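You operate a simulated robot arm through the tools that you are given. There is no shell and no other tool. Be economical: measure what you need, move in short steps, check, and stop when the job is done.

You are at the controls of a simulated two-armed robot. One attempt, no reset.

TASK
Grease the end of the ticket's stub shaft, fit it into its roller, then push the plunger in.
Fine: grease from the purple tin; hold the roller for the fit and the push; stand it in the purple tray. Set down upright: what you pick out.

The check looks at the end state, three seconds after you hand in, the way a careful person would. Anything else that was tipped, shoved, dropped, spilled or broken makes it a failure.

THE ROBOT
Two 7-joint arms with two-finger parallel grippers on one trunk, on a base that drives. Base frame: it is fixed to the floor where the robot stands at the start and does not move with it; the origin is under the middle of the robot, x ahead of it, y to its left, z up. Units: mm, degrees, N and s.
The left shoulder is at the start at [60, 144, 965], the right one opposite. With the tool pointing down near the work surface each hand reaches from about 320 to 740 mm from the robot's upright axis, wherever it stands, measured 20 degrees to its own side. Places, roughly: bore of the blue banded roller [600, 400, 900]; plunger of the blue banded roller [500, 400, 900]; plunger of the green banded roller [800, 100, 900]; plunger of the yellow banded roller [600, 300, 900]; purple grease tin [1000, 0, 800]; purple parts tray [400, 600, 800]. Payload 1.57 kg a hand.
Tool frame (each hand has its own): the origin (TCP) lies between the finger pads and is the grasp point; the fingertips stand 30 mm ahead of it; z points along the fingers, y is the line along which they close. The gripper opens to 110 mm. The fingers are 24 mm wide and 12 mm thick; the gripper's body (48 by 112 mm) begins 78 mm behind the TCP.
Orientation is that of the tool frame in the base frame, as a unit quaternion [w, x, y, z]. With the fingers straight down and closing along the base's y, the tool's x points along the base's -x, its y along +y and its z along -z.

THE INTERFACE
- The arms move only by the tool apply_moves. It takes "left_rows", "right_rows" or both (then of equal length, played together; a hand with none holds still); each is a list of rows, each a list of 7 numbers: the finger opening in mm, from 0 to 110, then the shift along the tool's x, y, z in units of 25 mm (1.0 is 25 mm), then the turn, a rotation vector about the tool's x, y, z in units of 5 degrees (1.0 is 5 degrees). In form: [[claw, x, y, z, ax, ay, az], ...]. A call has 1 to 8 rows; each row shifts and turns the commanded pose from where the row before left it, along the tool's axes as they then stand. A call with a number of a shift or a turn outside -1 to 1 is refused whole. Each row takes 0.2 s and may step no farther than 50 mm and 8.6 degrees from the row before; otherwise, or with a gripper value out of range, the whole call is refused. A pose out of reach is approached as far as the arm can. The call stops where the force on the tool passes 60 N (or 10 N more than at its start, if that is more) or the arm is blocked; 0.2 s more then pass. The fingers move at their own pace (about 45 mm/s each) and stop on an object; they squeeze with about 30 N. The grip force told is the motor's: it shows also when the fingers shut on nothing. Time passes only in rows, and 0.2 s behind the last, so rows that do not move let the fingers close. The reply holds the time, the measured pose of the TCP, the force on the tool along the base axes, the opening and the grip force, in the units named above and with some noise, with the torque about the TCP (base axes, N m) and any sound that the robot's microphone picked up, and new pictures: "pictures" is both (left out), scene, wrist or none (wrist: the cameras of the hands that moved).
- Cameras (640 x 400 px; columns grow to the right, rows downward): "scene" is now at [46.2, 32.2, 1582.4]; the picture's right is [0.37, -0.93, 0.00], its down [-0.65, -0.26, -0.72] and it looks along [0.67, 0.27, -0.70] (base axes); focal length 266 px, centre (320, 200). "left" rides on the left gripper at [70, -16, -141] in its tool frame; the picture's right is [0.23, 0.97, 0.00], its down [-0.86, 0.20, -0.48] and it looks along [-0.47, 0.11, 0.88] (tool axes); focal length 222 px, centre (320, 200). "right" rides on the right gripper at [70, 16, -141] in its tool frame; the picture's right is [-0.23, 0.97, 0.00], its down [-0.85, -0.20, -0.48] and it looks along [-0.47, -0.11, 0.88] (tool axes); focal length 222 px, centre (320, 200). There is no depth. A picture from a camera that has moved, and an enlarged one, comes with that camera's place and axes in the base frame and with its lens.
- raise_lower(by): slides the trunk up (or, below 0, down) by that many mm; the arms and the scene camera ride with it, the base frame stays. It gives what a move gives, with no picture.
- steer(legs): drives the robot by 1 to 6 legs, each [ahead, left, turn to the left] in mm, mm and degrees, along the robot's own axes; the way and the turn of a leg run together, so that a leg with both is an arc; at most 1500 mm and 180 degrees a leg. The arms and the cameras ride along, it lands a little off, and it stops where it bumps. It gives what a move gives, and a new picture of the scene camera.
- turn_head(pan, tilt): turns the head with the scene camera to pan (to the left, within 86 degrees either way) and tilt (down, from -29 to 69), counted from straight ahead of the robot. It gives what a move gives, and a new picture of the scene camera.
- close_up(camera, box): a new picture of the part [left, top, right, bottom] of that camera's present view, enlarged. The clock stands still meanwhile.
- hand_in(): hands the job in; it is judged then, once.

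Go step by step. Nothing tells you exact positions but the pictures and the camera data: compare them with the known pose of the tool, close in by small moves and look again before you grip or let go. The budget is 120 turns and 260 pictures, counting those below and the enlarged ones. Unless the task says otherwise, let go and move clear before handing in.

The tools are called after "Call:" as a command line: name --argument value ..., lists and objects as JSON in quotes. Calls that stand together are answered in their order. apply_moves: Moves the arms, as the interface text tells. Its arguments: {"type":"object","properties":{"left_rows":{"type":"array","items":{"type":"array","items":{"type":"number"}}},"right_rows":{"type":"array","items":{"type":"array","items":{"type":"number"}}},"pictures":{"type":"string","enum":["both","scene","wrist","none"]}},"required":[]} The other tools are called the same way: raise_lower (by) slides the trunk up or down; steer (legs) drives the base; turn_head (pan, tilt) turns the head that bears the scene camera; close_up (camera, box) takes an enlarged picture of a part of a camera's view; hand_in () hands the job in.

At the start:

```text
time: 0.0
left_position: [470.2, 389.2, 1078.2]
left_ee_rot: [-0.001, 0.001, 1.0, 0.001]
left_wrist_force: [-0.2, 0.5, 0.2]
left_ft_torque: [-0.03, -0.04, 0.02]
left_width: 110.1
left_gripper_force: 0.0
right_position: [527.5, -69.6, 1124.2]
right_ee_rot: [0.001, -0.001, 1.0, -0.001]
right_wrist_force: [-0.9, -0.8, -0.2]
right_ft_torque: [-0.03, 0.03, -0.03]
right_width: 110.1
right_gripper_force: 0.2
trunk travel left (down, up): [-564.0, 26.0]
robot x, y, heading: [-2.1, -2.3, -0.1]
head pan, tilt: [22.0, 44.1]
```

scene: 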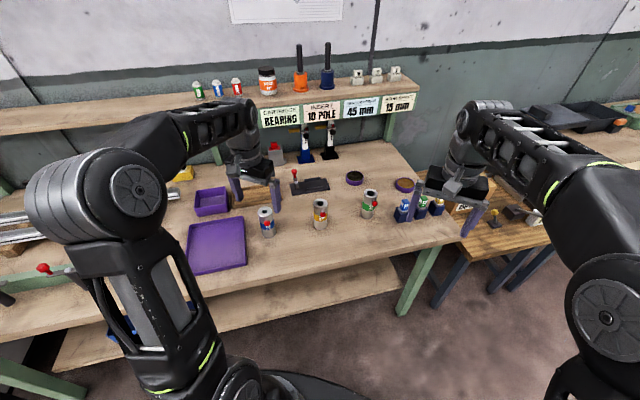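
right: 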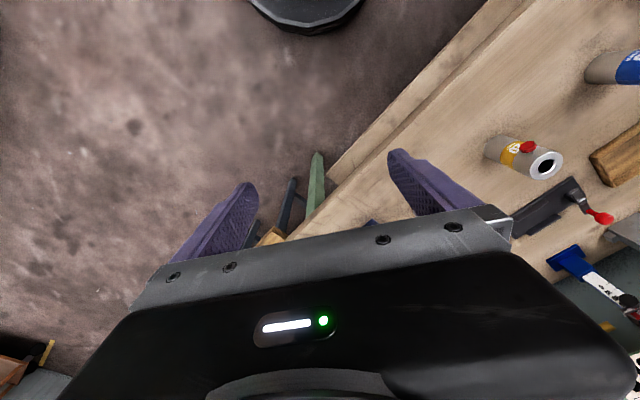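
left: 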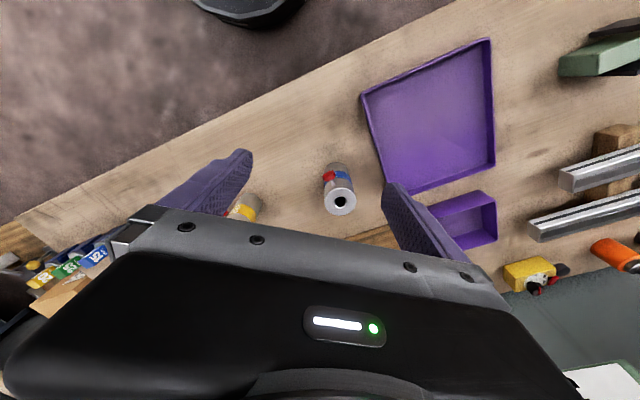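

I see a bench with three banded rollers, a purple tray, grease tins, stub shafts at the right and a ticket somewhere. I will look closer to find the ticket and identify the parts.

Call:
close_up --camera "scene" --box '[180, 50, 420, 200]'

Call:
close_up --camera "scene" --box '[340, 150, 500, 250]'

Call:
close_up --camera "scene" --box '[180, 160, 340, 260]'

Call:
turn_head --pan 22 --tilt 20

```text
2.67 times, centred on (300, 125) of scene
camera zoom: at [46.2, 32.2, 1582.4], right [0.37, -0.93, 0.0], down [-0.65, -0.26, -0.72], along [0.67, 0.27, -0.7], focal length 708 px, centre (373, 400)
```

zoom: 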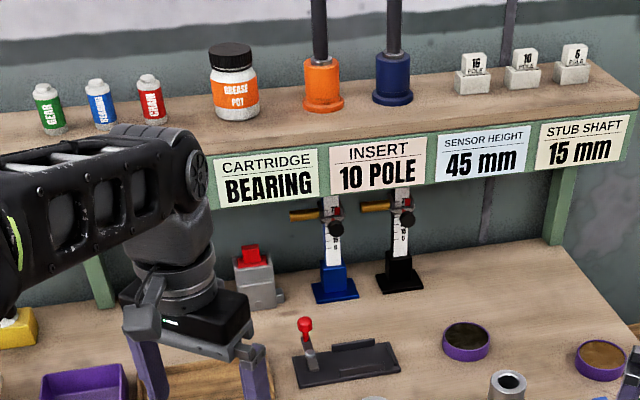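

```text
4.00 times, centred on (420, 200) of scene
camera zoom: at [46.2, 32.2, 1582.4], right [0.37, -0.93, 0.0], down [-0.65, -0.26, -0.72], along [0.67, 0.27, -0.7], focal length 1063 px, centre (-80, 200)
```

zoom: 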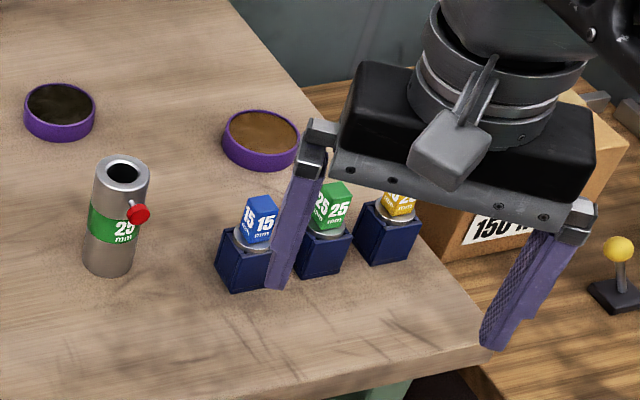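

```text
4.00 times, centred on (260, 210) of scene
camera zoom: at [46.2, 32.2, 1582.4], right [0.37, -0.93, 0.0], down [-0.65, -0.26, -0.72], along [0.67, 0.27, -0.7], focal length 1063 px, centre (560, 160)
```

zoom: 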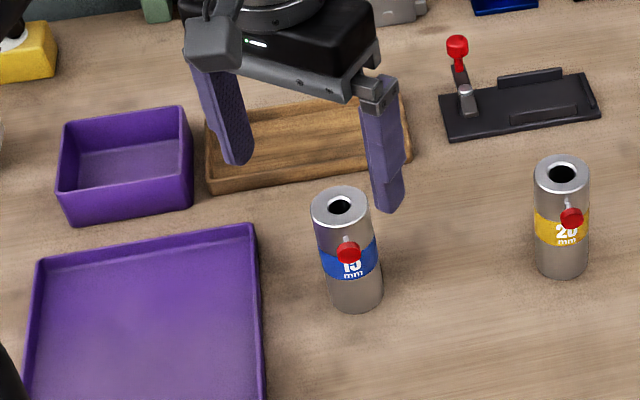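

```text
time: 0.9
left_position: [470.2, 388.7, 1078.8]
left_ee_rot: [0.0, 0.0, 1.0, 0.0]
left_wrist_force: [0.3, 1.0, 0.2]
left_ft_torque: [0.02, -0.02, -0.01]
left_width: 110.1
left_gripper_force: 0.1
right_position: [527.6, -68.9, 1123.7]
right_ee_rot: [0.0, 0.0, 1.0, 0.0]
right_wrist_force: [0.3, -1.2, 0.3]
right_ft_torque: [0.02, 0.0, 0.04]
right_width: 109.9
right_gripper_force: 0.0
trunk travel left (down, up): [-564.0, 26.0]
robot x, y, heading: [-0.7, -1.7, -0.1]
head pan, tilt: [22.0, 20.0]
camera scene: at [56.5, 36.4, 1619.6], right [0.37, -0.93, 0.0], down [-0.32, -0.13, -0.94], along [0.87, 0.35, -0.34], focal length 266 px, centre (320, 200)
```

scene: 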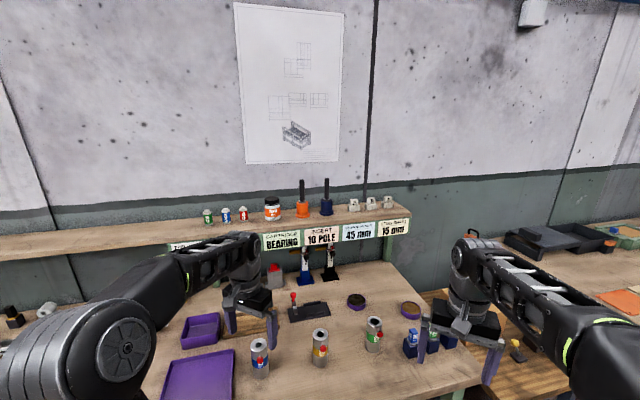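

The ticket says stub shaft 15 mm, so it is the blue-capped shaft and the blue "15 mm" roller (about [559, 441], top z≈917). The purple tin at [1000, 0] is the one with tan grease, and the bench is turned about 36° left of me. I will turn square to the bench and slide right so my right hand can reach shaft and tin.

Call:
steer --legs '[[0, 0, 36], [0, -350, 0], [140, 0, 0]]'

Call:
turn_head --pan -10 --tilt 48

Call:
close_up --camera "scene" --box '[0, 0, 640, 400]'

Call:
close_up --camera "right" --box '[0, 0, 640, 400]'

```text
time: 5.8
left_position: [471.6, 389.3, 1078.1]
left_ee_rot: [-0.001, -0.309, 0.951, 0.0]
left_wrist_force: [0.8, -0.3, 0.2]
left_ft_torque: [-0.04, 0.02, 0.0]
left_width: 110.0
left_gripper_force: 0.0
right_position: [788.9, 53.4, 1123.4]
right_ee_rot: [-0.001, -0.309, 0.951, 0.0]
right_wrist_force: [0.3, -0.8, 0.0]
right_ft_torque: [-0.04, 0.02, -0.03]
right_width: 110.1
right_gripper_force: 0.0
trunk travel left (down, up): [-564.0, 26.0]
robot x, y, heading: [319.1, -198.7, 36.1]
head pan, tilt: [22.0, 20.0]
camera scene: at [346.3, -136.8, 1619.6], right [0.85, -0.53, 0.0], down [-0.18, -0.29, -0.94], along [0.5, 0.8, -0.34], focal length 266 px, centre (320, 200)
```

scene: 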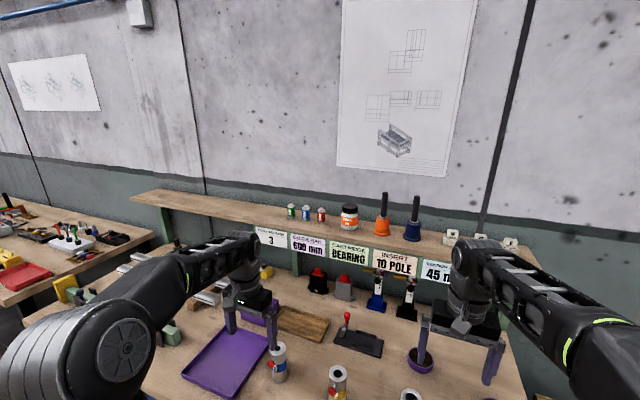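

```text
time: 6.8
left_position: [471.1, 389.1, 1078.1]
left_ee_rot: [0.0, -0.309, 0.951, 0.0]
left_wrist_force: [-0.2, -1.0, 0.5]
left_ft_torque: [0.0, 0.01, 0.01]
left_width: 110.0
left_gripper_force: 0.0
right_position: [786.8, 54.0, 1124.7]
right_ee_rot: [0.001, -0.309, 0.951, 0.0]
right_wrist_force: [-0.4, -0.8, -0.2]
right_ft_torque: [0.0, -0.03, 0.04]
right_width: 109.8
right_gripper_force: 0.0
trunk travel left (down, up): [-564.0, 26.0]
robot x, y, heading: [319.3, -202.7, 36.1]
head pan, tilt: [-10.0, 48.0]
camera scene: at [366.2, -182.3, 1576.9], right [0.44, -0.9, 0.0], down [-0.67, -0.33, -0.67], along [0.6, 0.29, -0.74], focal length 266 px, centre (320, 200)
```

scene: 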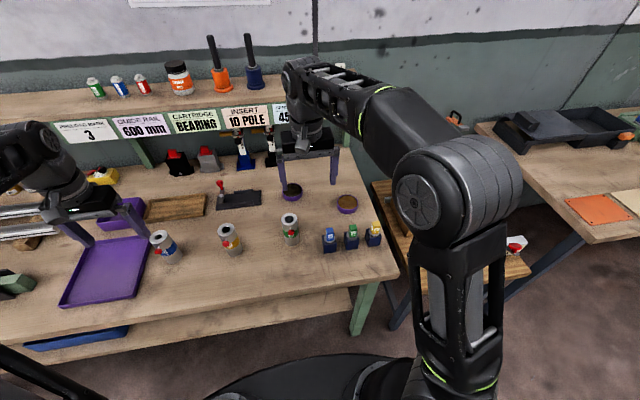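

```text
1.00 times, centred on (320, 200) of scene (not enlarged: the box is as wide or as high as the picture)
camera zoom: at [366.2, -182.3, 1576.9], right [0.44, -0.9, 0.0], down [-0.67, -0.33, -0.67], along [0.6, 0.29, -0.74], focal length 266 px, centre (320, 200)
```

zoom: 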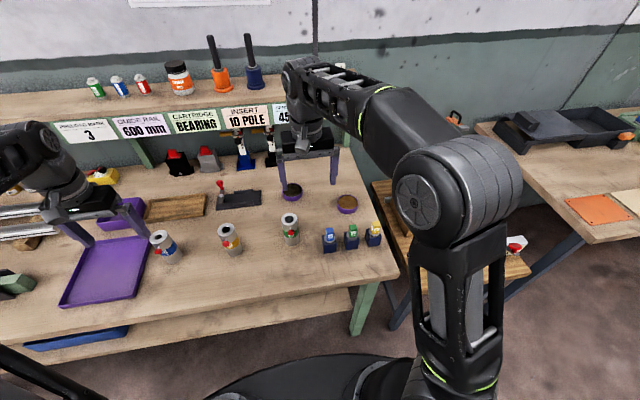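

```text
1.00 times, centred on (320, 200) of right (not enlarged: the box is as wide or as high as the picture)
camera zoom: at [721.7, 25.3, 1264.8], right [-0.39, 0.92, 0.0], down [0.81, 0.34, 0.48], along [0.44, 0.19, -0.88], focal length 222 px, centre (320, 200)
```

zoom: 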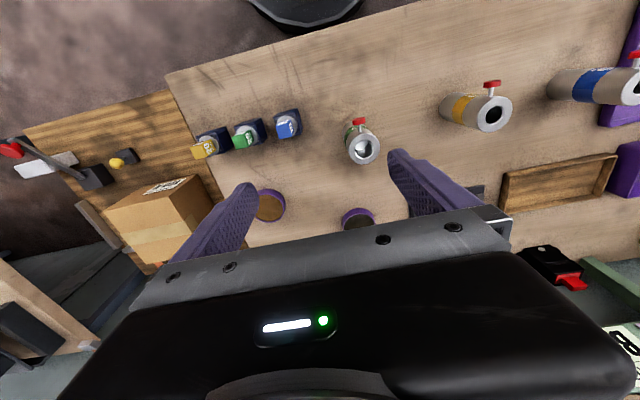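

The right hand now hangs over the shafts and tins. I will zoom in on the shafts from both cameras to triangulate them.

Call:
close_up --camera "scene" --box '[260, 170, 420, 270]'

Call:
close_up --camera "right" --box '[180, 90, 340, 190]'

Call:
close_up --camera "right" --box '[230, 140, 390, 240]'

Call:
close_up --camera "scene" --box '[130, 200, 290, 300]'

```text
4.00 times, centred on (340, 220) of scene
camera zoom: at [366.2, -182.3, 1576.9], right [0.44, -0.9, 0.0], down [-0.67, -0.33, -0.67], along [0.6, 0.29, -0.74], focal length 1063 px, centre (240, 120)
```

zoom: 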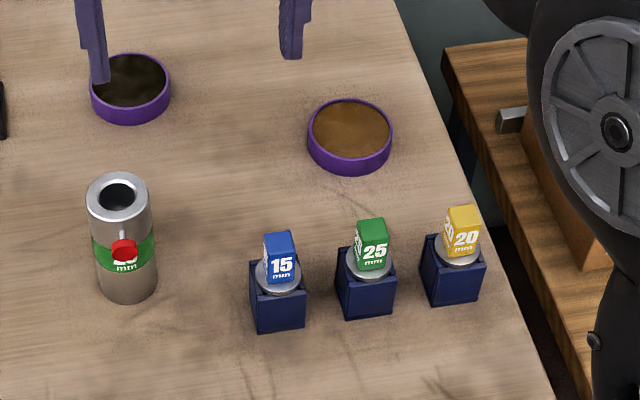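

```text
4.00 times, centred on (260, 140) of right
camera zoom: at [721.7, 25.3, 1264.8], right [-0.39, 0.92, 0.0], down [0.81, 0.34, 0.48], along [0.44, 0.19, -0.88], focal length 888 px, centre (560, 440)
```

zoom: 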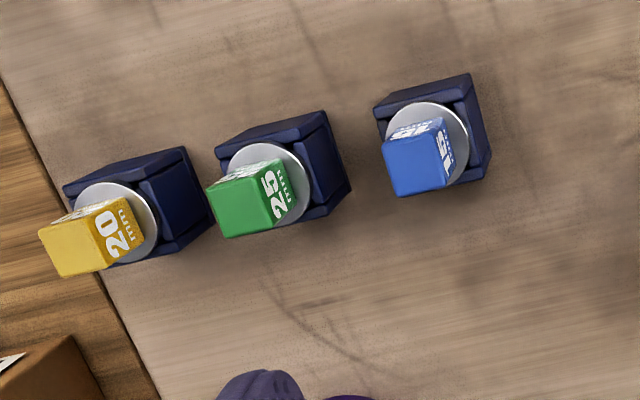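

```text
4.00 times, centred on (310, 190) of right
camera zoom: at [721.7, 25.3, 1264.8], right [-0.39, 0.92, 0.0], down [0.81, 0.34, 0.48], along [0.44, 0.19, -0.88], focal length 888 px, centre (360, 240)
```

zoom: 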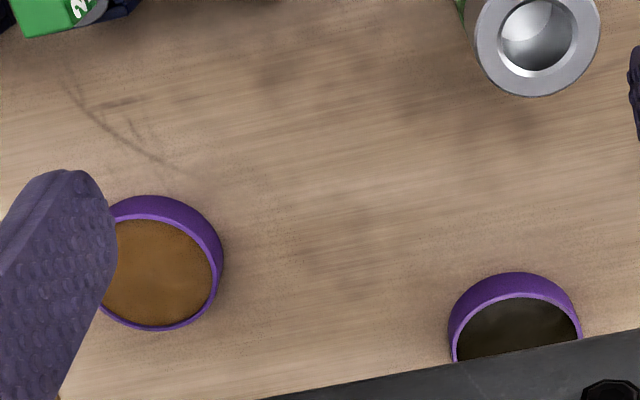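

```text
4.00 times, centred on (210, 250) of scene
camera zoom: at [366.2, -182.3, 1576.9], right [0.44, -0.9, 0.0], down [-0.67, -0.33, -0.67], along [0.6, 0.29, -0.74], focal length 1063 px, centre (760, 0)
```

zoom: 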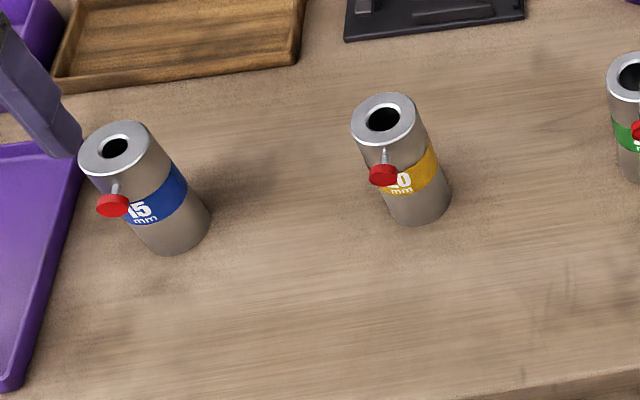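

Blue cap top is at about (816, 0, 895), its faces aligned with my present tool axes. I'll move the right hand above it with the fingers at 55 mm and check.

Call:
apply_moves --right_rows '[[55, 0.05, -0.35, 0.9, 0, 0, 0], [55, 0.05, -0.35, 0.9, 0, 0, 0], [55, 0.05, -0.35, 0.9, 0, 0, 0], [55, 0.05, -0.35, 0.9, 0, 0, 0], [55, 0.05, -0.35, 0.9, 0, 0, 0], [55, 0.05, -0.35, 0.9, 0, 0, 0], [55, 0.04, -0.32, 0.9, 0, 0, 0]]'

Call:
close_up --camera "right" --box '[200, 100, 440, 250]'

Call:
close_up --camera "scene" --box '[270, 150, 430, 250]'

```text
time: 8.4
left_position: [472.6, 390.1, 1080.0]
left_ee_rot: [0.0, -0.309, 0.951, 0.001]
left_wrist_force: [-1.0, -0.1, 0.5]
left_ft_torque: [-0.01, 0.0, 0.04]
left_width: 110.2
left_gripper_force: 0.1
right_position: [817.3, -0.3, 966.4]
right_ee_rot: [0.0, -0.309, 0.951, 0.0]
right_wrist_force: [-0.4, -0.3, -0.1]
right_ft_torque: [-0.02, -0.01, 0.0]
right_width: 54.8
right_gripper_force: 0.1
trunk travel left (down, up): [-564.0, 26.0]
robot x, y, heading: [320.0, -199.9, 36.0]
head pan, tilt: [-10.0, 48.0]
camera scene: at [366.6, -182.3, 1576.9], right [0.44, -0.9, 0.0], down [-0.67, -0.33, -0.67], along [0.6, 0.29, -0.74], focal length 266 px, centre (320, 200)
camera right: at [751.2, -28.8, 1106.8], right [-0.39, 0.92, 0.0], down [0.81, 0.34, 0.48], along [0.44, 0.19, -0.88], focal length 222 px, centre (320, 200)
```

scene: 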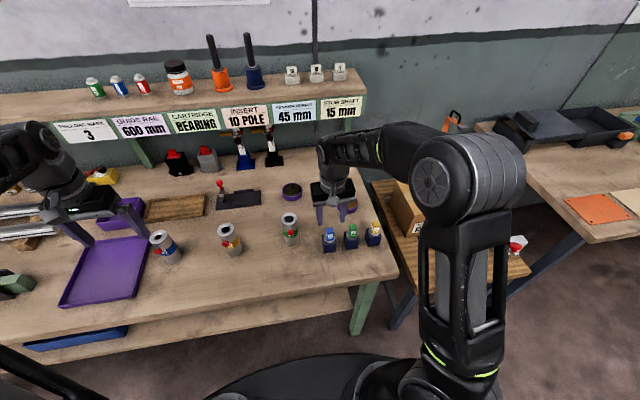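
right: 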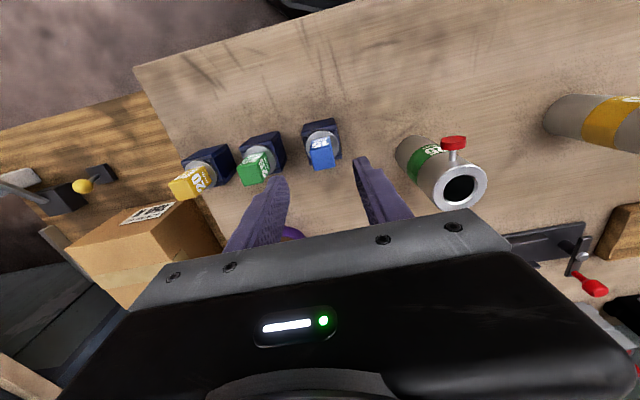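

```text
2.67 times, centred on (320, 175) of right
camera zoom: at [751.2, -28.8, 1106.8], right [-0.39, 0.92, 0.0], down [0.81, 0.34, 0.48], along [0.44, 0.19, -0.88], focal length 592 px, centre (320, 267)
```

zoom: 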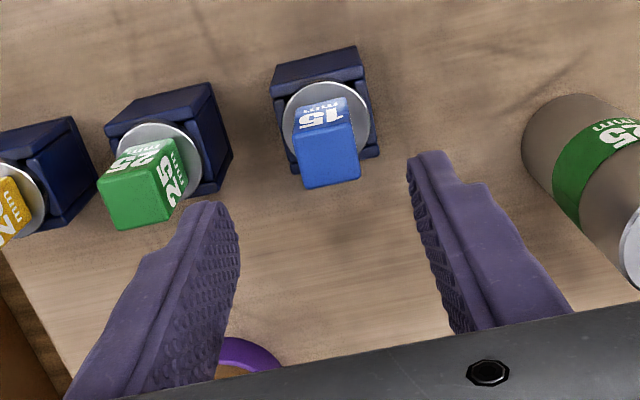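

```text
4.00 times, centred on (350, 200) of scene
camera zoom: at [366.6, -182.3, 1576.9], right [0.44, -0.9, 0.0], down [-0.67, -0.33, -0.67], along [0.6, 0.29, -0.74], focal length 1063 px, centre (200, 200)
```

zoom: 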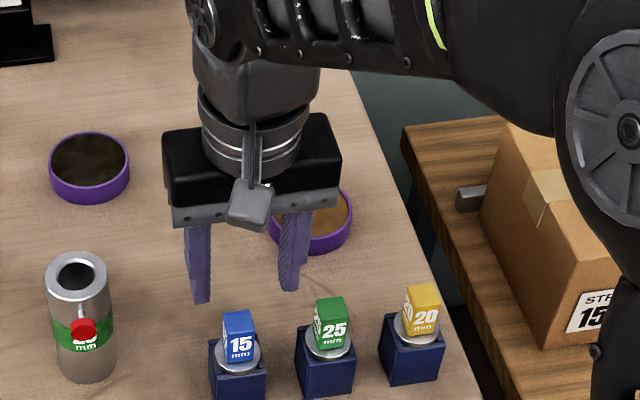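

The refined cap position is about (817, 2, 895), nearly under the TCP. I'll descend 62 mm.

Call:
apply_moves --right_rows '[[50, 0, 0.1, 0.8, 0, 0, 0], [50, 0, 0, 0.8, 0, 0, 0], [50, 0, 0, 0.6, 0, 0, 0], [50, 0, 0, 0.3, 0, 0, 0], [50, 0, 0, 0, 0, 0, 0]]' --pictures "wrist"

Call:
close_up --camera "scene" --box '[290, 180, 390, 260]'

Call:
close_up --camera "right" --box '[240, 100, 400, 250]'

```text
time: 9.6
left_position: [471.9, 389.5, 1077.9]
left_ee_rot: [0.0, -0.309, 0.951, 0.0]
left_wrist_force: [0.0, -0.4, 0.3]
left_ft_torque: [-0.01, 0.02, 0.03]
left_width: 110.1
left_gripper_force: 0.1
right_position: [814.5, 1.0, 903.1]
right_ee_rot: [0.0, -0.309, 0.951, 0.0]
right_wrist_force: [-0.4, -0.5, -0.2]
right_ft_torque: [-0.02, 0.03, -0.02]
right_width: 50.3
right_gripper_force: 0.1
trunk travel left (down, up): [-564.0, 26.0]
robot x, y, heading: [320.6, -199.8, 36.0]
head pan, tilt: [-10.0, 48.0]
camera right: at [749.0, -27.0, 1044.1], right [-0.39, 0.92, 0.0], down [0.81, 0.34, 0.48], along [0.44, 0.19, -0.88], focal length 222 px, centre (320, 200)
```

right: 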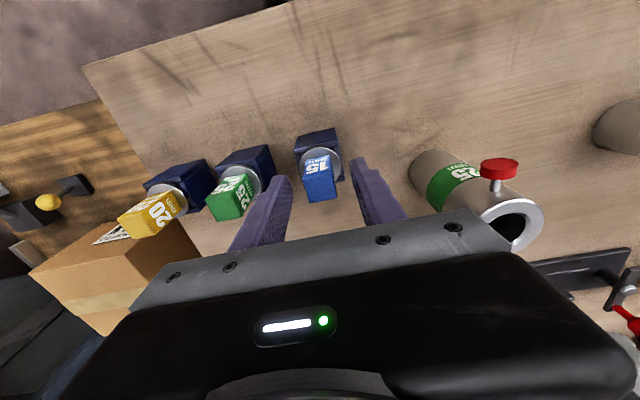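

```text
5.00 times, centred on (340, 220) of scene
camera zoom: at [366.2, -182.4, 1576.8], right [0.44, -0.9, 0.0], down [-0.67, -0.33, -0.67], along [0.6, 0.29, -0.74], focal length 1328 px, centre (220, 100)
```

zoom: 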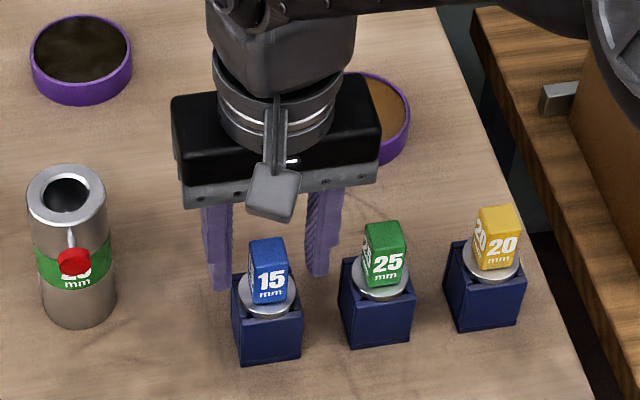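

```text
2.67 times, centred on (320, 175) of right
camera zoom: at [749.0, -27.0, 1044.1], right [-0.39, 0.92, 0.0], down [0.81, 0.34, 0.48], along [0.44, 0.19, -0.88], focal length 592 px, centre (320, 267)
```

zoom: 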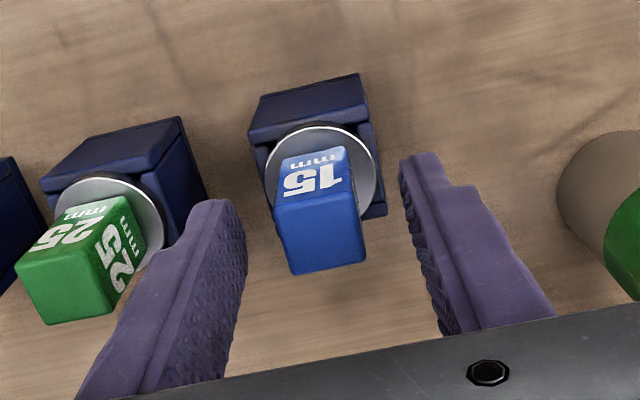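

The cap lies between the fingers just above its collar. I'll close on it, then lift slightly.

Call:
apply_moves --right_rows '[[50, -0.05, 0, 0.04, 0, 0, 0], [15, 0, 0, 0, 0, 0, 0], [5, 0, 0, 0, 0, 0, 0], [5, 0, 0, 0, 0, 0, 0], [5, 0, 0, 0, 0, 0, 0]]' --pictures "none"

Call:
apply_moves --right_rows '[[5, 0, 0, -0.5, 0, 0, 0], [5, 0, 0, -0.8, 0, 0, 0], [5, 0, 0, -1, 0, 0, 0], [5, 0, 0, -1, 0, 0, 0], [5, 0, 0, 0, 0, 0, 0]]'

Call:
close_up --camera "scene" --box '[280, 140, 400, 260]'

```text
time: 10.8
left_position: [472.3, 389.3, 1078.1]
left_ee_rot: [0.0, -0.309, 0.951, 0.0]
left_wrist_force: [-1.3, 0.7, 0.1]
left_ft_torque: [-0.03, 0.03, 0.01]
left_width: 110.0
left_gripper_force: 0.1
right_position: [815.7, 2.4, 902.8]
right_ee_rot: [0.0, -0.309, 0.951, 0.0]
right_wrist_force: [-0.6, -0.8, 0.5]
right_ft_torque: [-0.01, 0.0, 0.01]
right_width: 21.5
right_gripper_force: 30.2
trunk travel left (down, up): [-564.0, 26.0]
robot x, y, heading: [319.0, -201.0, 35.9]
head pan, tilt: [-10.0, 48.0]
```

```text
time: 12.0
left_position: [471.5, 389.6, 1078.3]
left_ee_rot: [0.0, -0.309, 0.951, 0.0]
left_wrist_force: [0.4, -0.4, 0.4]
left_ft_torque: [-0.01, 0.05, 0.02]
left_width: 109.9
left_gripper_force: 0.1
right_position: [817.1, 2.1, 984.9]
right_ee_rot: [0.0, -0.309, 0.951, 0.001]
right_wrist_force: [-0.4, -0.2, -1.3]
right_ft_torque: [0.01, -0.01, 0.01]
right_width: 21.3
right_gripper_force: 30.2
trunk travel left (down, up): [-564.0, 26.0]
robot x, y, heading: [321.8, -200.2, 36.1]
head pan, tilt: [-10.0, 48.0]
camera scene: at [366.5, -182.2, 1576.8], right [0.44, -0.9, 0.0], down [-0.67, -0.33, -0.67], along [0.6, 0.29, -0.74], focal length 266 px, centre (320, 200)
camera right: at [751.0, -25.8, 1126.6], right [-0.39, 0.92, 0.0], down [0.81, 0.34, 0.48], along [0.44, 0.19, -0.88], focal length 222 px, centre (320, 200)
```

scene: 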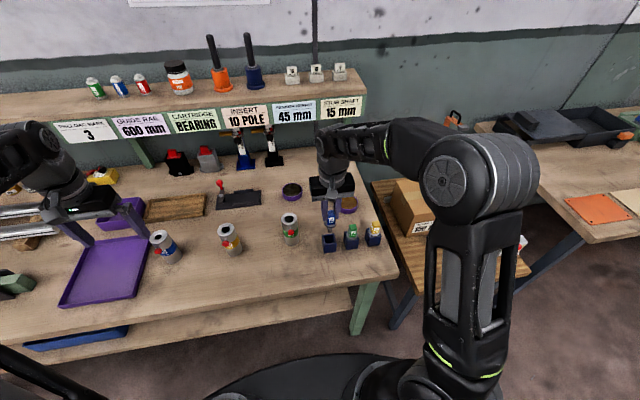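
right: 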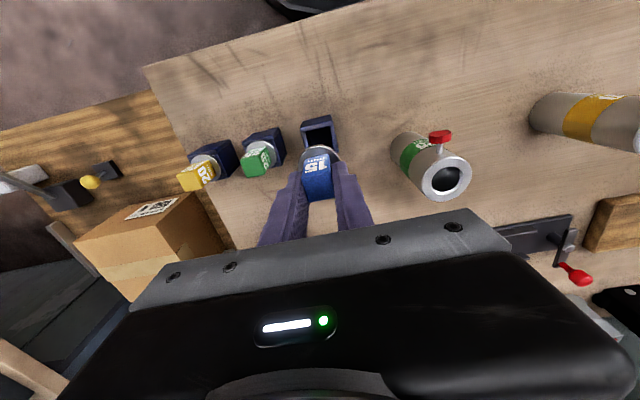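

```text
3.33 times, centred on (340, 200) of scene
camera zoom: at [366.5, -182.2, 1576.8], right [0.44, -0.9, 0.0], down [-0.67, -0.33, -0.67], along [0.6, 0.29, -0.74], focal length 886 px, centre (253, 200)
```

zoom: 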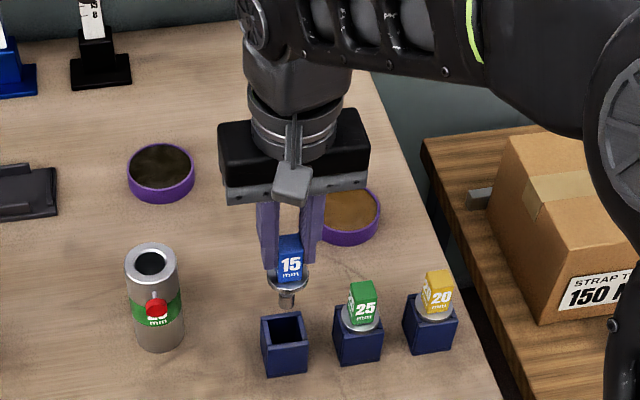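

The blue shaft is held; its tip is about 90 mm below the TCP. The tan-grease tin is centred at about (1007, 17) with its rim at z≈826; I'll move over it.

Call:
apply_moves --right_rows '[[5, 0, 0, -0.8, 0, 0, 0], [5, -0.93, -0.57, 0, 0, 0, 0], [5, -0.93, -0.57, 0, 0, 0, 0], [5, -0.93, -0.57, 0, 0, 0, 0], [5, -0.93, -0.57, 0, 0, 0, 0], [5, -0.93, -0.57, 0, 0, 0, 0], [5, -0.93, -0.57, 0, 0, 0, 0], [5, -0.93, -0.57, 0, 0, 0, 0]]'

Call:
close_up --camera "scene" --box '[280, 130, 400, 250]'

Call:
close_up --camera "right" --box '[220, 80, 420, 230]'

```text
time: 13.8
left_position: [472.5, 389.7, 1079.0]
left_ee_rot: [0.0, -0.308, 0.951, 0.0]
left_wrist_force: [0.1, 0.9, 0.5]
left_ft_torque: [0.02, 0.0, -0.04]
left_width: 109.7
left_gripper_force: 0.2
right_position: [989.2, 14.4, 1005.4]
right_ee_rot: [0.002, -0.309, 0.951, 0.0]
right_wrist_force: [0.6, 0.2, -1.0]
right_ft_torque: [0.0, -0.01, -0.01]
right_width: 21.5
right_gripper_force: 29.7
right hand out of reach, approached as far as the arm can: row 8
trunk travel left (down, up): [-564.0, 26.0]
robot x, y, heading: [323.3, -199.5, 36.2]
head pan, tilt: [-10.0, 48.0]
camera scene: at [365.6, -182.6, 1576.9], right [0.44, -0.9, 0.0], down [-0.67, -0.33, -0.67], along [0.6, 0.29, -0.74], focal length 266 px, centre (320, 200)
camera right: at [921.9, -12.9, 1147.0], right [-0.39, 0.92, 0.0], down [0.81, 0.34, 0.48], along [0.44, 0.19, -0.88], focal length 222 px, centre (320, 200)
```

scene: 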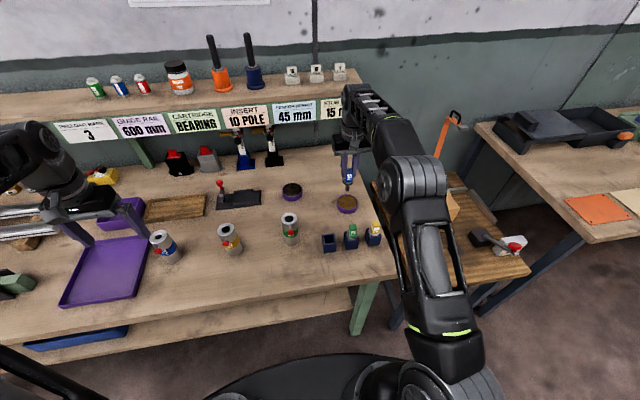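
right: 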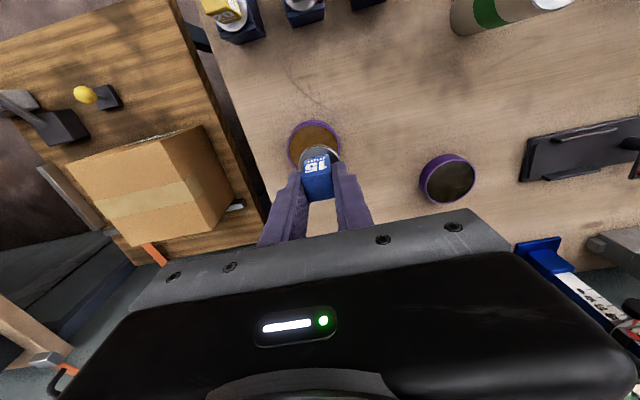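

```text
3.33 times, centred on (340, 190) of scene
camera zoom: at [365.6, -182.6, 1576.9], right [0.44, -0.9, 0.0], down [-0.67, -0.33, -0.67], along [0.6, 0.29, -0.74], focal length 886 px, centre (253, 233)
```

zoom: 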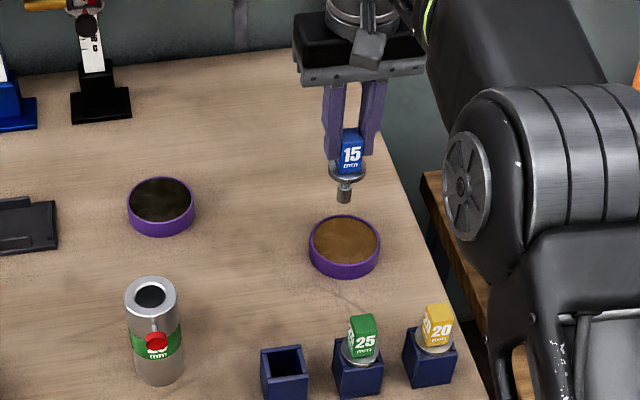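

```text
2.67 times, centred on (320, 155) of right
camera zoom: at [921.9, -12.9, 1147.0], right [-0.39, 0.92, 0.0], down [0.81, 0.34, 0.48], along [0.44, 0.19, -0.88], focal length 592 px, centre (320, 320)
```

zoom: 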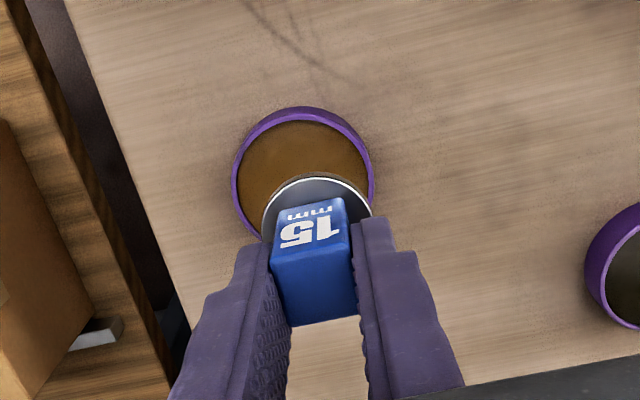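

The arm is at its reach limit 18 mm short of the tin. I'll drive 45 mm ahead (base is well off the bench) and re-centre.

Call:
steer --legs '[[45, 0, 0]]'

```text
time: 14.7
left_position: [509.7, 417.0, 1077.9]
left_ee_rot: [0.0, -0.309, 0.951, 0.0]
left_wrist_force: [0.7, 0.2, -0.6]
left_ft_torque: [-0.02, 0.04, -0.01]
left_width: 110.0
left_gripper_force: 0.1
right_position: [1025.7, 42.5, 1004.6]
right_ee_rot: [0.001, -0.309, 0.951, 0.0]
right_wrist_force: [1.6, 1.3, -2.6]
right_ft_torque: [-0.03, 0.09, 0.01]
right_width: 21.4
right_gripper_force: 29.2
trunk travel left (down, up): [-564.0, 26.0]
robot x, y, heading: [355.7, -177.9, 36.0]
head pan, tilt: [-10.0, 48.0]
camera scene: at [404.9, -154.3, 1576.7], right [0.44, -0.9, 0.0], down [-0.67, -0.33, -0.67], along [0.6, 0.29, -0.74], focal length 266 px, centre (320, 200)
```

scene: 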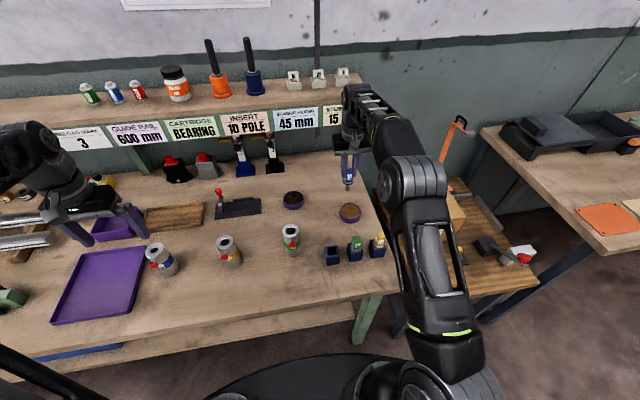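

Now re-centring over the tin and lowering partway.

Call:
apply_moves --right_rows '[[5, 0.62, -0.23, 0, 0, 0, 0], [5, 0.62, -0.23, 0.4, 0, 0, 0], [5, 0, 0, 0.8, 0, 0, 0], [5, 0, 0, 0.6, 0, 0, 0]]'

Call:
close_up --camera "scene" --box '[290, 150, 410, 250]'

Call:
close_up --camera "right" --box '[220, 80, 420, 230]'

```text
time: 15.7
left_position: [508.7, 417.0, 1079.1]
left_ee_rot: [0.0, -0.31, 0.951, 0.0]
left_wrist_force: [0.1, -1.0, -0.3]
left_ft_torque: [0.03, -0.02, 0.0]
left_width: 109.9
left_gripper_force: 0.1
right_position: [1006.6, 14.9, 959.8]
right_ee_rot: [0.001, -0.31, 0.951, 0.0]
right_wrist_force: [-0.1, -0.6, -2.1]
right_ft_torque: [0.0, 0.02, 0.03]
right_width: 21.4
right_gripper_force: 30.0
trunk travel left (down, up): [-564.0, 26.0]
robot x, y, heading: [353.0, -173.6, 36.0]
head pan, tilt: [-10.0, 48.0]
camera scene: at [402.9, -156.0, 1576.9], right [0.44, -0.9, 0.0], down [-0.67, -0.33, -0.67], along [0.6, 0.29, -0.74], focal length 266 px, centre (320, 200)
camera right: at [940.9, -14.1, 1100.8], right [-0.39, 0.92, 0.0], down [0.81, 0.34, 0.48], along [0.44, 0.19, -0.88], focal length 222 px, centre (320, 200)
```

scene: 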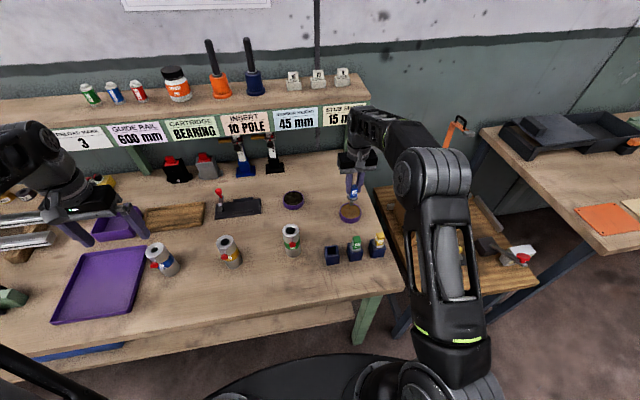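
right: 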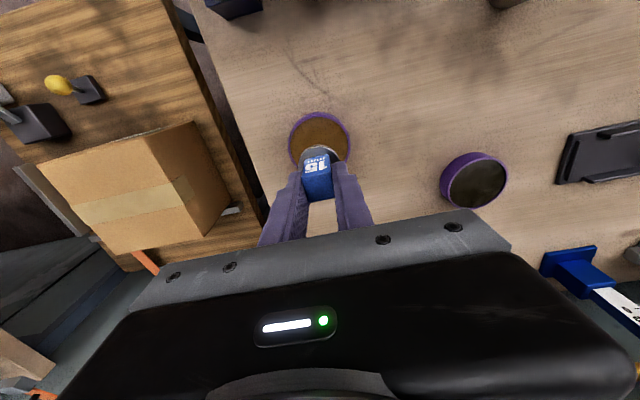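

```text
4.00 times, centred on (350, 200) of scene
camera zoom: at [402.9, -156.0, 1576.9], right [0.44, -0.9, 0.0], down [-0.67, -0.33, -0.67], along [0.6, 0.29, -0.74], focal length 1063 px, centre (200, 200)
```

zoom: 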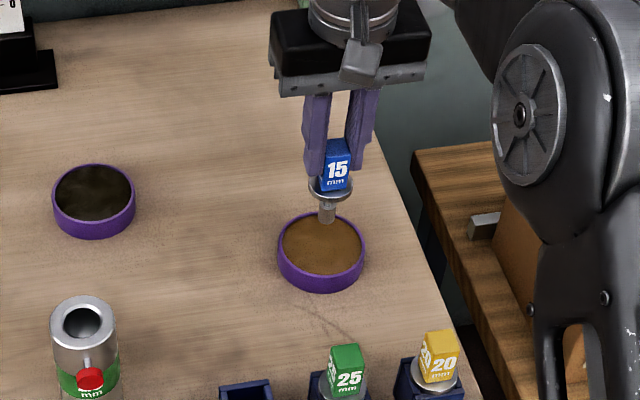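

```text
2.67 times, centred on (320, 155) of right
camera zoom: at [940.9, -14.1, 1100.8], right [-0.39, 0.92, 0.0], down [0.81, 0.34, 0.48], along [0.44, 0.19, -0.88], focal length 592 px, centre (320, 320)
```

zoom: 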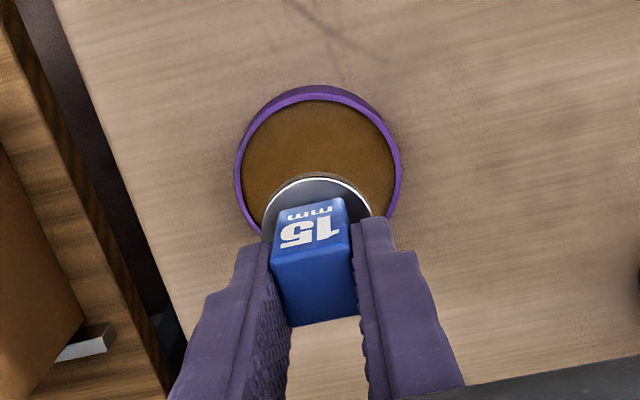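

The tip is centred over the tin, about 50 mm above the grease. I'll dip in small steps.

Call:
apply_moves --right_rows '[[5, 0, 0, 0.8, 0, 0, 0], [5, 0, 0, 0.6, 0, 0, 0], [5, 0, 0, 0.4, 0, 0, 0], [5, 0, 0, 0.2, 0, 0, 0]]' --pictures "none"

Call:
close_up --camera "scene" --box '[310, 160, 390, 240]'

```text
time: 16.7
left_position: [507.5, 416.5, 1081.0]
left_ee_rot: [0.002, -0.309, 0.951, 0.0]
left_wrist_force: [0.6, 1.3, -0.3]
left_ft_torque: [-0.03, 0.03, -0.02]
left_width: 109.8
left_gripper_force: 0.0
right_position: [1006.0, 13.3, 914.6]
right_ee_rot: [0.005, -0.308, 0.951, 0.001]
right_wrist_force: [-0.8, -3.7, 25.3]
right_ft_torque: [-0.39, 0.21, -0.02]
right_width: 21.6
right_gripper_force: 30.1
trunk travel left (down, up): [-564.0, 26.0]
robot x, y, heading: [353.5, -174.4, 36.0]
head pan, tilt: [-10.0, 48.0]
```

```text
5.00 times, centred on (350, 200) of scene
camera zoom: at [399.7, -157.2, 1577.5], right [0.44, -0.9, 0.0], down [-0.67, -0.32, -0.67], along [0.6, 0.29, -0.74], focal length 1328 px, centre (170, 200)
```

zoom: 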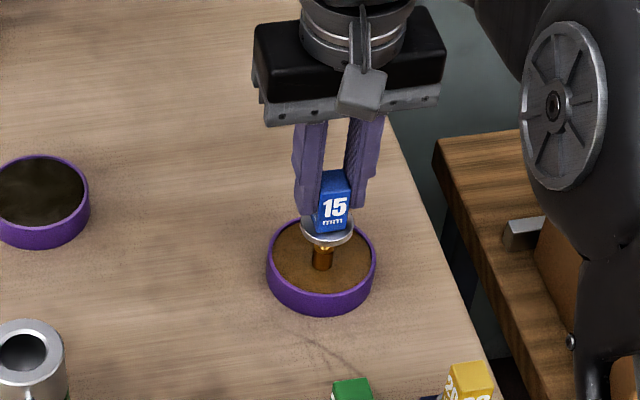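

The shaft end is coated and it touched bottom (25 N). I'll lift out straight and inspect.

Call:
apply_moves --right_rows '[[5, 0, 0, -0.3, 0, 0, 0], [5, 0, 0, -0.8, 0, 0, 0], [5, 0, 0, -1, 0, 0, 0], [5, 0, 0, -1, 0, 0, 0], [5, 0, 0, -1, 0, 0, 0], [5, 0, 0, 0, 0, 0, 0]]' --pictures "none"

Call:
close_up --camera "scene" --box '[310, 140, 390, 240]'

```text
time: 18.1
left_position: [507.9, 415.7, 1077.6]
left_ee_rot: [0.0, -0.31, 0.951, 0.0]
left_wrist_force: [0.3, -0.6, 0.3]
left_ft_torque: [0.02, -0.01, 0.0]
left_width: 110.2
left_gripper_force: 0.0
right_position: [1006.2, 15.1, 1013.6]
right_ee_rot: [0.001, -0.309, 0.951, 0.0]
right_wrist_force: [-0.6, -0.7, -1.7]
right_ft_torque: [-0.02, -0.02, 0.0]
right_width: 21.6
right_gripper_force: 29.8
trunk travel left (down, up): [-564.0, 26.0]
robot x, y, heading: [356.4, -174.4, 35.9]
head pan, tilt: [-10.0, 48.0]
```

```text
4.00 times, centred on (350, 190) of scene
camera zoom: at [403.0, -155.8, 1576.8], right [0.44, -0.9, 0.0], down [-0.67, -0.33, -0.67], along [0.6, 0.29, -0.74], focal length 1063 px, centre (200, 240)
```

zoom: 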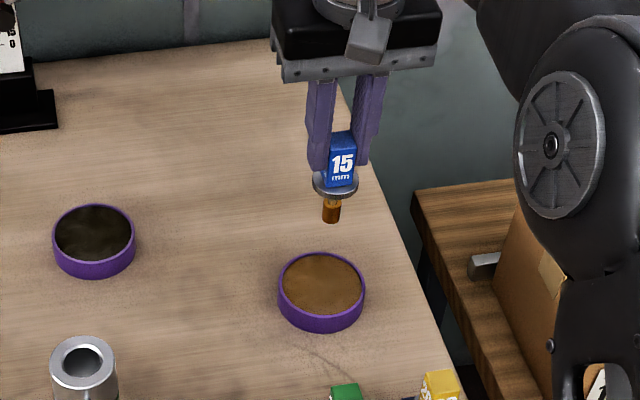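

The shaft end is well greased. I'll pull the right hand back and up, then drive left to face the blue roller.

Call:
apply_moves --right_rows '[[5, 0.5, 0, -1, 0, 0, 0], [5, 1, 0, -1, 0, 0, 0], [5, 1, 0, -0.5, 0, 0, 0], [5, 1, 0, 0, 0, 0, 0], [5, 1, 0, 0, 0, 0, 0], [5, 1, 0, 0, 0, 0, 0], [5, 1, 0, 0, 0, 0, 0]]' --pictures "none"

Call:
steer --legs '[[0, 370, 0]]'

Call:
turn_head --pan 0 --tilt 55

Call:
close_up --camera "left" --box '[0, 0, 640, 400]'

```text
time: 19.7
left_position: [507.4, 414.4, 1079.5]
left_ee_rot: [-0.001, -0.308, 0.951, 0.0]
left_wrist_force: [-0.2, 0.4, 0.3]
left_ft_torque: [0.0, -0.02, 0.0]
left_width: 109.9
left_gripper_force: 0.0
right_position: [873.0, -81.7, 1076.9]
right_ee_rot: [0.002, -0.31, 0.951, 0.001]
right_wrist_force: [0.0, 0.7, -1.2]
right_ft_torque: [0.02, -0.01, -0.02]
right_width: 21.4
right_gripper_force: 30.0
trunk travel left (down, up): [-564.0, 26.0]
robot x, y, heading: [355.3, -173.5, 36.0]
head pan, tilt: [-10.0, 48.0]
```

```text
time: 22.0
left_position: [289.9, 715.0, 1079.1]
left_ee_rot: [-0.001, -0.31, 0.951, 0.0]
left_wrist_force: [0.5, 0.3, 0.4]
left_ft_torque: [-0.01, -0.03, 0.02]
left_width: 109.9
left_gripper_force: 0.0
right_position: [656.9, 218.1, 1075.9]
right_ee_rot: [0.001, -0.311, 0.95, 0.0]
right_wrist_force: [0.2, 1.4, -1.7]
right_ft_torque: [-0.01, -0.01, 0.01]
right_width: 21.2
right_gripper_force: 29.7
trunk travel left (down, up): [-564.0, 26.0]
robot x, y, heading: [141.5, 119.2, 36.3]
head pan, tilt: [-10.0, 48.0]
camera scene: at [185.3, 142.7, 1576.9], right [0.44, -0.9, 0.0], down [-0.67, -0.33, -0.67], along [0.6, 0.29, -0.74], focal length 266 px, centre (320, 200)
```

scene: 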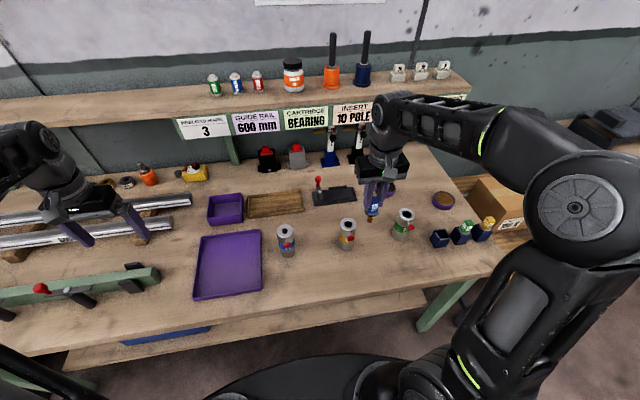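

```text
time: 22.7
left_position: [289.6, 713.7, 1079.1]
left_ee_rot: [0.0, -0.31, 0.951, -0.001]
left_wrist_force: [0.2, -0.4, -0.2]
left_ft_torque: [0.01, 0.0, -0.01]
left_width: 109.9
left_gripper_force: 0.1
right_position: [658.4, 217.2, 1075.0]
right_ee_rot: [0.001, -0.31, 0.951, 0.0]
right_wrist_force: [0.0, -0.3, -1.5]
right_ft_torque: [0.0, 0.01, 0.0]
right_width: 21.3
right_gripper_force: 29.8
trunk travel left (down, up): [-564.0, 26.0]
robot x, y, heading: [140.9, 126.1, 35.9]
head pan, tilt: [0.0, 55.0]
camera scene: at [173.5, 149.5, 1567.6], right [0.59, -0.81, 0.0], down [-0.66, -0.48, -0.57], along [0.46, 0.34, -0.82], focal length 266 px, centre (320, 200)
```

scene: 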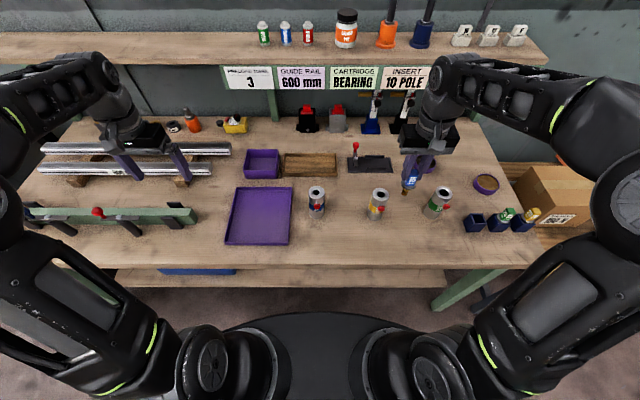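

```text
1.00 times, centred on (320, 200) of left (not enlarged: the box is as wide or as high as the picture)
camera zoom: at [241.9, 659.9, 1220.5], right [-0.76, 0.65, 0.0], down [0.57, 0.67, 0.48], along [0.31, 0.36, -0.88], focal length 222 px, centre (320, 200)
```

zoom: 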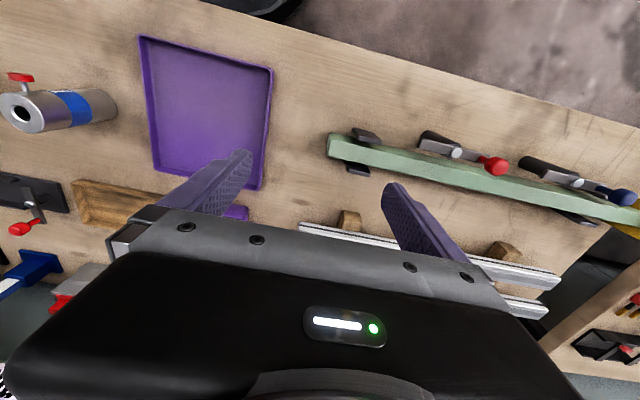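

Now facing the blue roller. I'll zoom in on it from both cameras to fix its axis, height and plunger.

Call:
close_up --camera "scene" --box '[270, 160, 370, 240]'

Call:
close_up --camera "left" --box '[0, 60, 160, 160]'

Call:
close_up --camera "right" --box '[400, 0, 640, 200]'

```text
5.00 times, centred on (320, 200) of scene
camera zoom: at [173.5, 149.5, 1567.6], right [0.59, -0.81, 0.0], down [-0.66, -0.48, -0.57], along [0.46, 0.34, -0.82], focal length 1328 px, centre (320, 200)
```

zoom: 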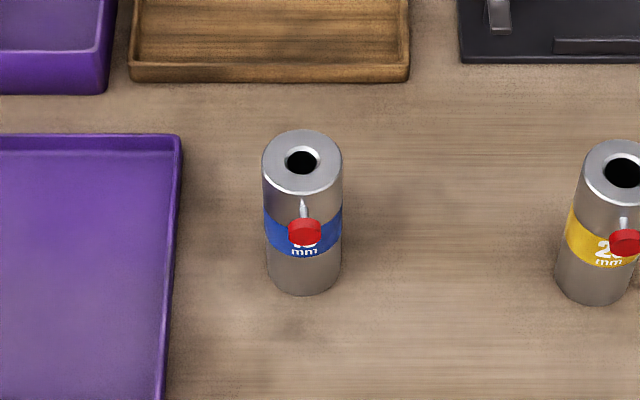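

```text
4.00 times, centred on (80, 110) of left
camera zoom: at [241.9, 659.9, 1220.5], right [-0.76, 0.65, 0.0], down [0.57, 0.67, 0.48], along [0.31, 0.36, -0.88], focal length 888 px, centre (1280, 560)
```

zoom: 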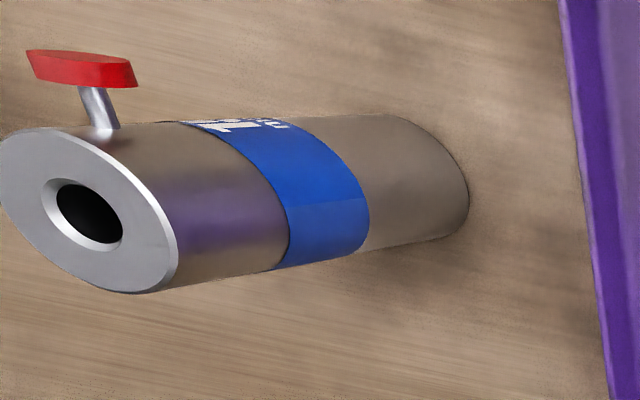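

```text
2.00 times, centred on (520, 100) of right
camera zoom: at [591.8, 189.7, 1216.0], right [-0.39, 0.92, 0.0], down [0.81, 0.34, 0.48], along [0.44, 0.19, -0.88], focal length 444 px, centre (-80, 400)
```

zoom: 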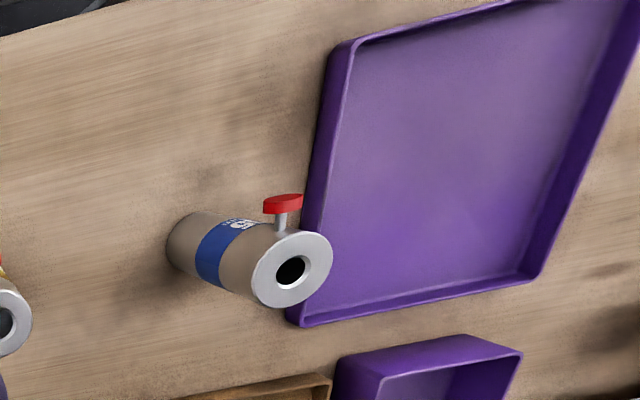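

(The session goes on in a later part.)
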